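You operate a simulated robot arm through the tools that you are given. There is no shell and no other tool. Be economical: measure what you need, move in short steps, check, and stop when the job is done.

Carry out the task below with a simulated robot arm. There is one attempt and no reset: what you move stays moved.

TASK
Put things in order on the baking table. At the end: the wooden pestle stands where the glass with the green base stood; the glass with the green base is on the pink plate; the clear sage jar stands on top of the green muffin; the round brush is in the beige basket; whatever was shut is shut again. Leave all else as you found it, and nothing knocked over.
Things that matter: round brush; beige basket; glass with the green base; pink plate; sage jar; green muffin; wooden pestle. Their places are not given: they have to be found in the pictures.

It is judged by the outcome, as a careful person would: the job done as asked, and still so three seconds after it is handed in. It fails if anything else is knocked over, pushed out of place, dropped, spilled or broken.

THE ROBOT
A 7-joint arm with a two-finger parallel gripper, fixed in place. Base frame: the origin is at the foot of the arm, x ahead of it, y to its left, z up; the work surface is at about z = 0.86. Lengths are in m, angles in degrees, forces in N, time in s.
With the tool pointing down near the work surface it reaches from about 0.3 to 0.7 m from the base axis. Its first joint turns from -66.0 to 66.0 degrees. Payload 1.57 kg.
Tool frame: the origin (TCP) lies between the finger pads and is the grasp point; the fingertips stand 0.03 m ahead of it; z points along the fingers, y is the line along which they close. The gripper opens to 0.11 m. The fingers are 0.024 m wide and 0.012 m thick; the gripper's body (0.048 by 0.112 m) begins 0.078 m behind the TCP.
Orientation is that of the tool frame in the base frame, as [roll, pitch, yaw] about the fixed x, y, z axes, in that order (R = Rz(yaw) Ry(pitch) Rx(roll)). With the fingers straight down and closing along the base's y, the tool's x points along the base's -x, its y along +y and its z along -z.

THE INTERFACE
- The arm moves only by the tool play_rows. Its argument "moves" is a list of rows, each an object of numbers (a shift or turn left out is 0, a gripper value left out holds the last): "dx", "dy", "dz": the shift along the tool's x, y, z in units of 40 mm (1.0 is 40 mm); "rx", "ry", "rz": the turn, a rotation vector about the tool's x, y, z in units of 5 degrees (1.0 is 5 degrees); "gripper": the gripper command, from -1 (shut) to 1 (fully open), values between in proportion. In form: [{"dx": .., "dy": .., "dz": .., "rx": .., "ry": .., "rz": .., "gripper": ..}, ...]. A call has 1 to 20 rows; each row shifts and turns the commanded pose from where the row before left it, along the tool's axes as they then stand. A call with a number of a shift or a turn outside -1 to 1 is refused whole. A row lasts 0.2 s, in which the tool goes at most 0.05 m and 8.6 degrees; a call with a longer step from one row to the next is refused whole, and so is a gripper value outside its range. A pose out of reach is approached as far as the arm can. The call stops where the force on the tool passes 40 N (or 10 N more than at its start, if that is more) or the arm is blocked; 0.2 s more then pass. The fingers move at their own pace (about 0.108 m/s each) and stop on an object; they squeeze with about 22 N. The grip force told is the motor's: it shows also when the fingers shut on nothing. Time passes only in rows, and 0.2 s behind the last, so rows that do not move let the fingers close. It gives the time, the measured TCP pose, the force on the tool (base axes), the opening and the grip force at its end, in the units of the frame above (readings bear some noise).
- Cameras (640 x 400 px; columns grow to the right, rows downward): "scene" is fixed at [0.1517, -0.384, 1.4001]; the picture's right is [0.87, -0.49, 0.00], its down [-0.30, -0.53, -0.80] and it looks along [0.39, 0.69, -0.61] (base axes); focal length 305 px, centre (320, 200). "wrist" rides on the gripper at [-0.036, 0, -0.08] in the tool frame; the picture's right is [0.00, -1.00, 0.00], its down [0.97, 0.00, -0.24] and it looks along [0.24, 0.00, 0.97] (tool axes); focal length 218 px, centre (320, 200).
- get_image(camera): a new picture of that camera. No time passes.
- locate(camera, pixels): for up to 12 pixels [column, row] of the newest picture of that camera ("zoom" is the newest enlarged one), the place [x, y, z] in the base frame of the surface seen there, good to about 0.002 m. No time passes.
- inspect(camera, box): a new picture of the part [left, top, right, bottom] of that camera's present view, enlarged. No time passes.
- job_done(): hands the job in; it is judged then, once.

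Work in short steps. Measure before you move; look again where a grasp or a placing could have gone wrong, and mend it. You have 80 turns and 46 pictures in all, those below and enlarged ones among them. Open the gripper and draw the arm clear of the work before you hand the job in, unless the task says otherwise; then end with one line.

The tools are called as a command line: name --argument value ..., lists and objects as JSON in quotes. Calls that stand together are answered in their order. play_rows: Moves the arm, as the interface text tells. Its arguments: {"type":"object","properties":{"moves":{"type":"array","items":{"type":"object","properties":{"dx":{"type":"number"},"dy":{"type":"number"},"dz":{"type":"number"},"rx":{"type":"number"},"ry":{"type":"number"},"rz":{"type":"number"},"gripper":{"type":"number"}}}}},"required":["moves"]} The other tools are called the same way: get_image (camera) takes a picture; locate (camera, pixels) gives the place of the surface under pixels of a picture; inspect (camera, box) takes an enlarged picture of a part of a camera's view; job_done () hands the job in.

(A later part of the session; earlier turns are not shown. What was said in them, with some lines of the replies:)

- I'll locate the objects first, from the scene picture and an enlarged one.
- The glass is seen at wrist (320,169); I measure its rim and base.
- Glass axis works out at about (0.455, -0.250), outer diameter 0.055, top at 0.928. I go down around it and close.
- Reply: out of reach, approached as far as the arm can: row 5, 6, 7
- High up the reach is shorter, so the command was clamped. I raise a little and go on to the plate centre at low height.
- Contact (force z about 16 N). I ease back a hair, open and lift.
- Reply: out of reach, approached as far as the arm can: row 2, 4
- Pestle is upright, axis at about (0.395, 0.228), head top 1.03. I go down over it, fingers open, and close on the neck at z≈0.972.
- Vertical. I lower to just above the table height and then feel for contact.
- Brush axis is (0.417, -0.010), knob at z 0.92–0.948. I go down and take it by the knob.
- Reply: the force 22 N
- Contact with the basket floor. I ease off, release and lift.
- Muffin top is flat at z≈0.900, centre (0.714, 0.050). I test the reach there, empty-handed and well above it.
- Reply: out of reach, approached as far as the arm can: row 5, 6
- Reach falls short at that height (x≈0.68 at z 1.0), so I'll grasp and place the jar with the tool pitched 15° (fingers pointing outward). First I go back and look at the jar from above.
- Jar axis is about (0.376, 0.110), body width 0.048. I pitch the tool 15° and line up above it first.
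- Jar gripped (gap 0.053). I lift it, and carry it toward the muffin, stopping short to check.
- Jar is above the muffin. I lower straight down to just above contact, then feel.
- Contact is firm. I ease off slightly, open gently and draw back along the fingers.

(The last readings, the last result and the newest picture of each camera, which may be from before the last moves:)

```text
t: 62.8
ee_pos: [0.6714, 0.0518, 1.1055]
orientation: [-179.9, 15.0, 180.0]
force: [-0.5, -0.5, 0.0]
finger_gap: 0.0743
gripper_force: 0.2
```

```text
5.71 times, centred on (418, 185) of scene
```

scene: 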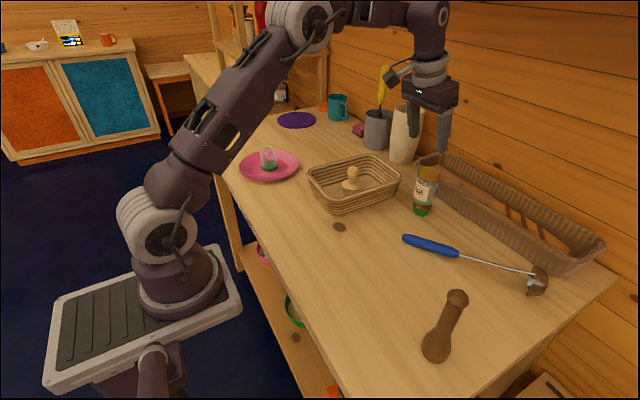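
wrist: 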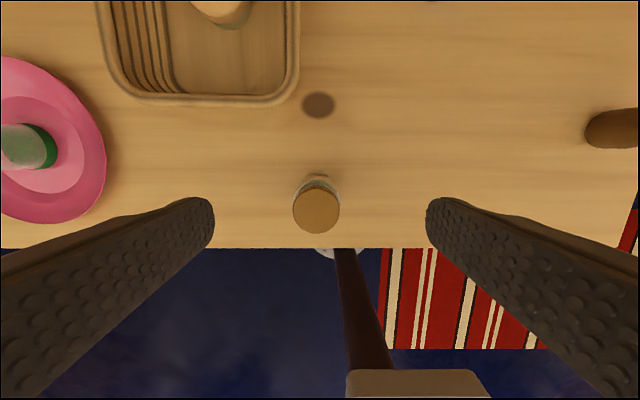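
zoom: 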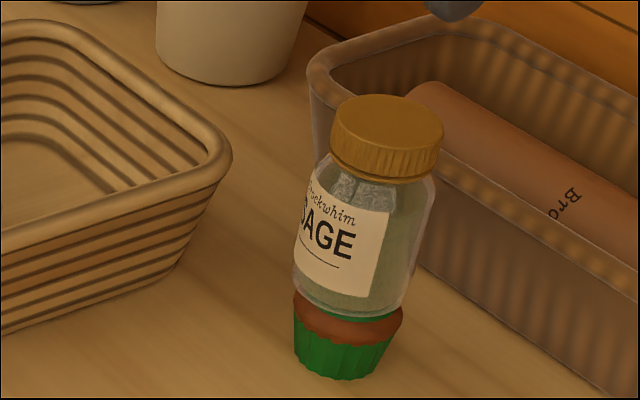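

The jar stands on the muffin. I draw the arm clear and check once more that everything is stable.

play_rows --moves '[{"dz": -0.56, "dx": 0.5}, {"dz": -0.56, "dx": 0.8}, {"dz": -0.56, "dx": 0.8}, {"dz": -0.56, "dx": 0.8}, {"dz": -0.56, "dx": 0.8}, {"dz": -0.56, "dx": 0.8, "gripper": 1}, {"ry": 1}, {"ry": 1}, {"ry": 1}, {}, {}, {}, {}, {}, {}, {}, {}]'

get_image --camera "scene"

inspect --camera "scene" --box '[362, 150, 474, 220]'

get_image --camera "wrist"

```text
t: 66.4
ee_pos: [0.4619, 0.0505, 1.1899]
orientation: [-180.0, 0.0, -180.0]
force: [0.4, -0.2, 0.0]
finger_gap: 0.1098
gripper_force: 0.0
```

```text
7 pictures are left
```

scene: 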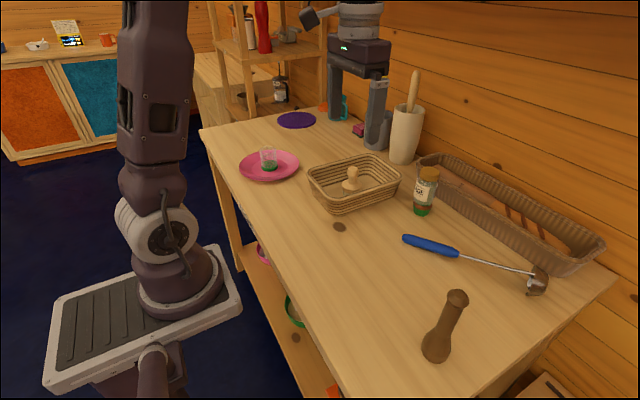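

```text
5.71 times, centred on (418, 185) of scene
```

zoom: 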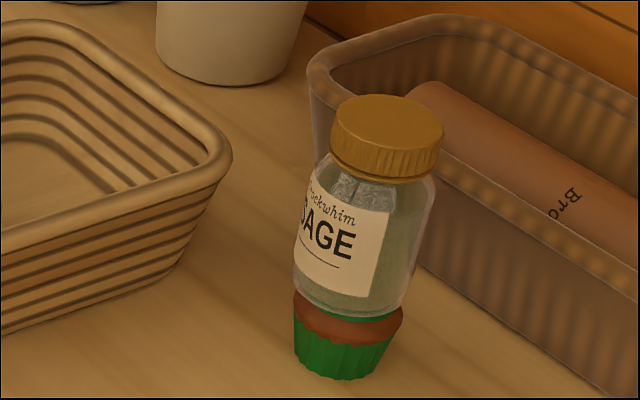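

```text
5 pictures are left
```

wrist: 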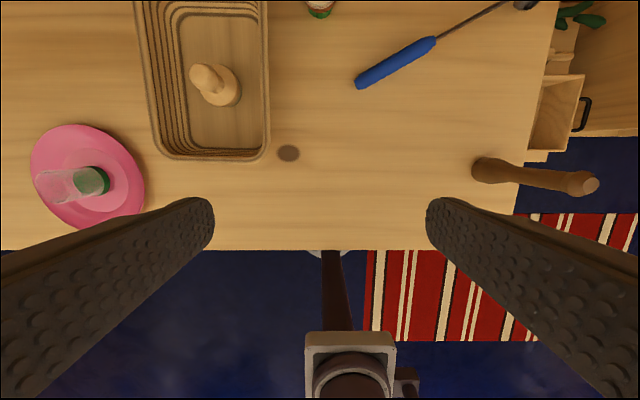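

All is stable and in its place; the arm is clear with the gripper open.

job_done

```text
The job is handed in.
```

The job is handed in: the glass is on the pink plate, the pestle stands where the glass was, the round brush stands in the beige basket and the sage jar stands on the green muffin. I never opened anything, and the last pictures show nothing knocked over or shifted.
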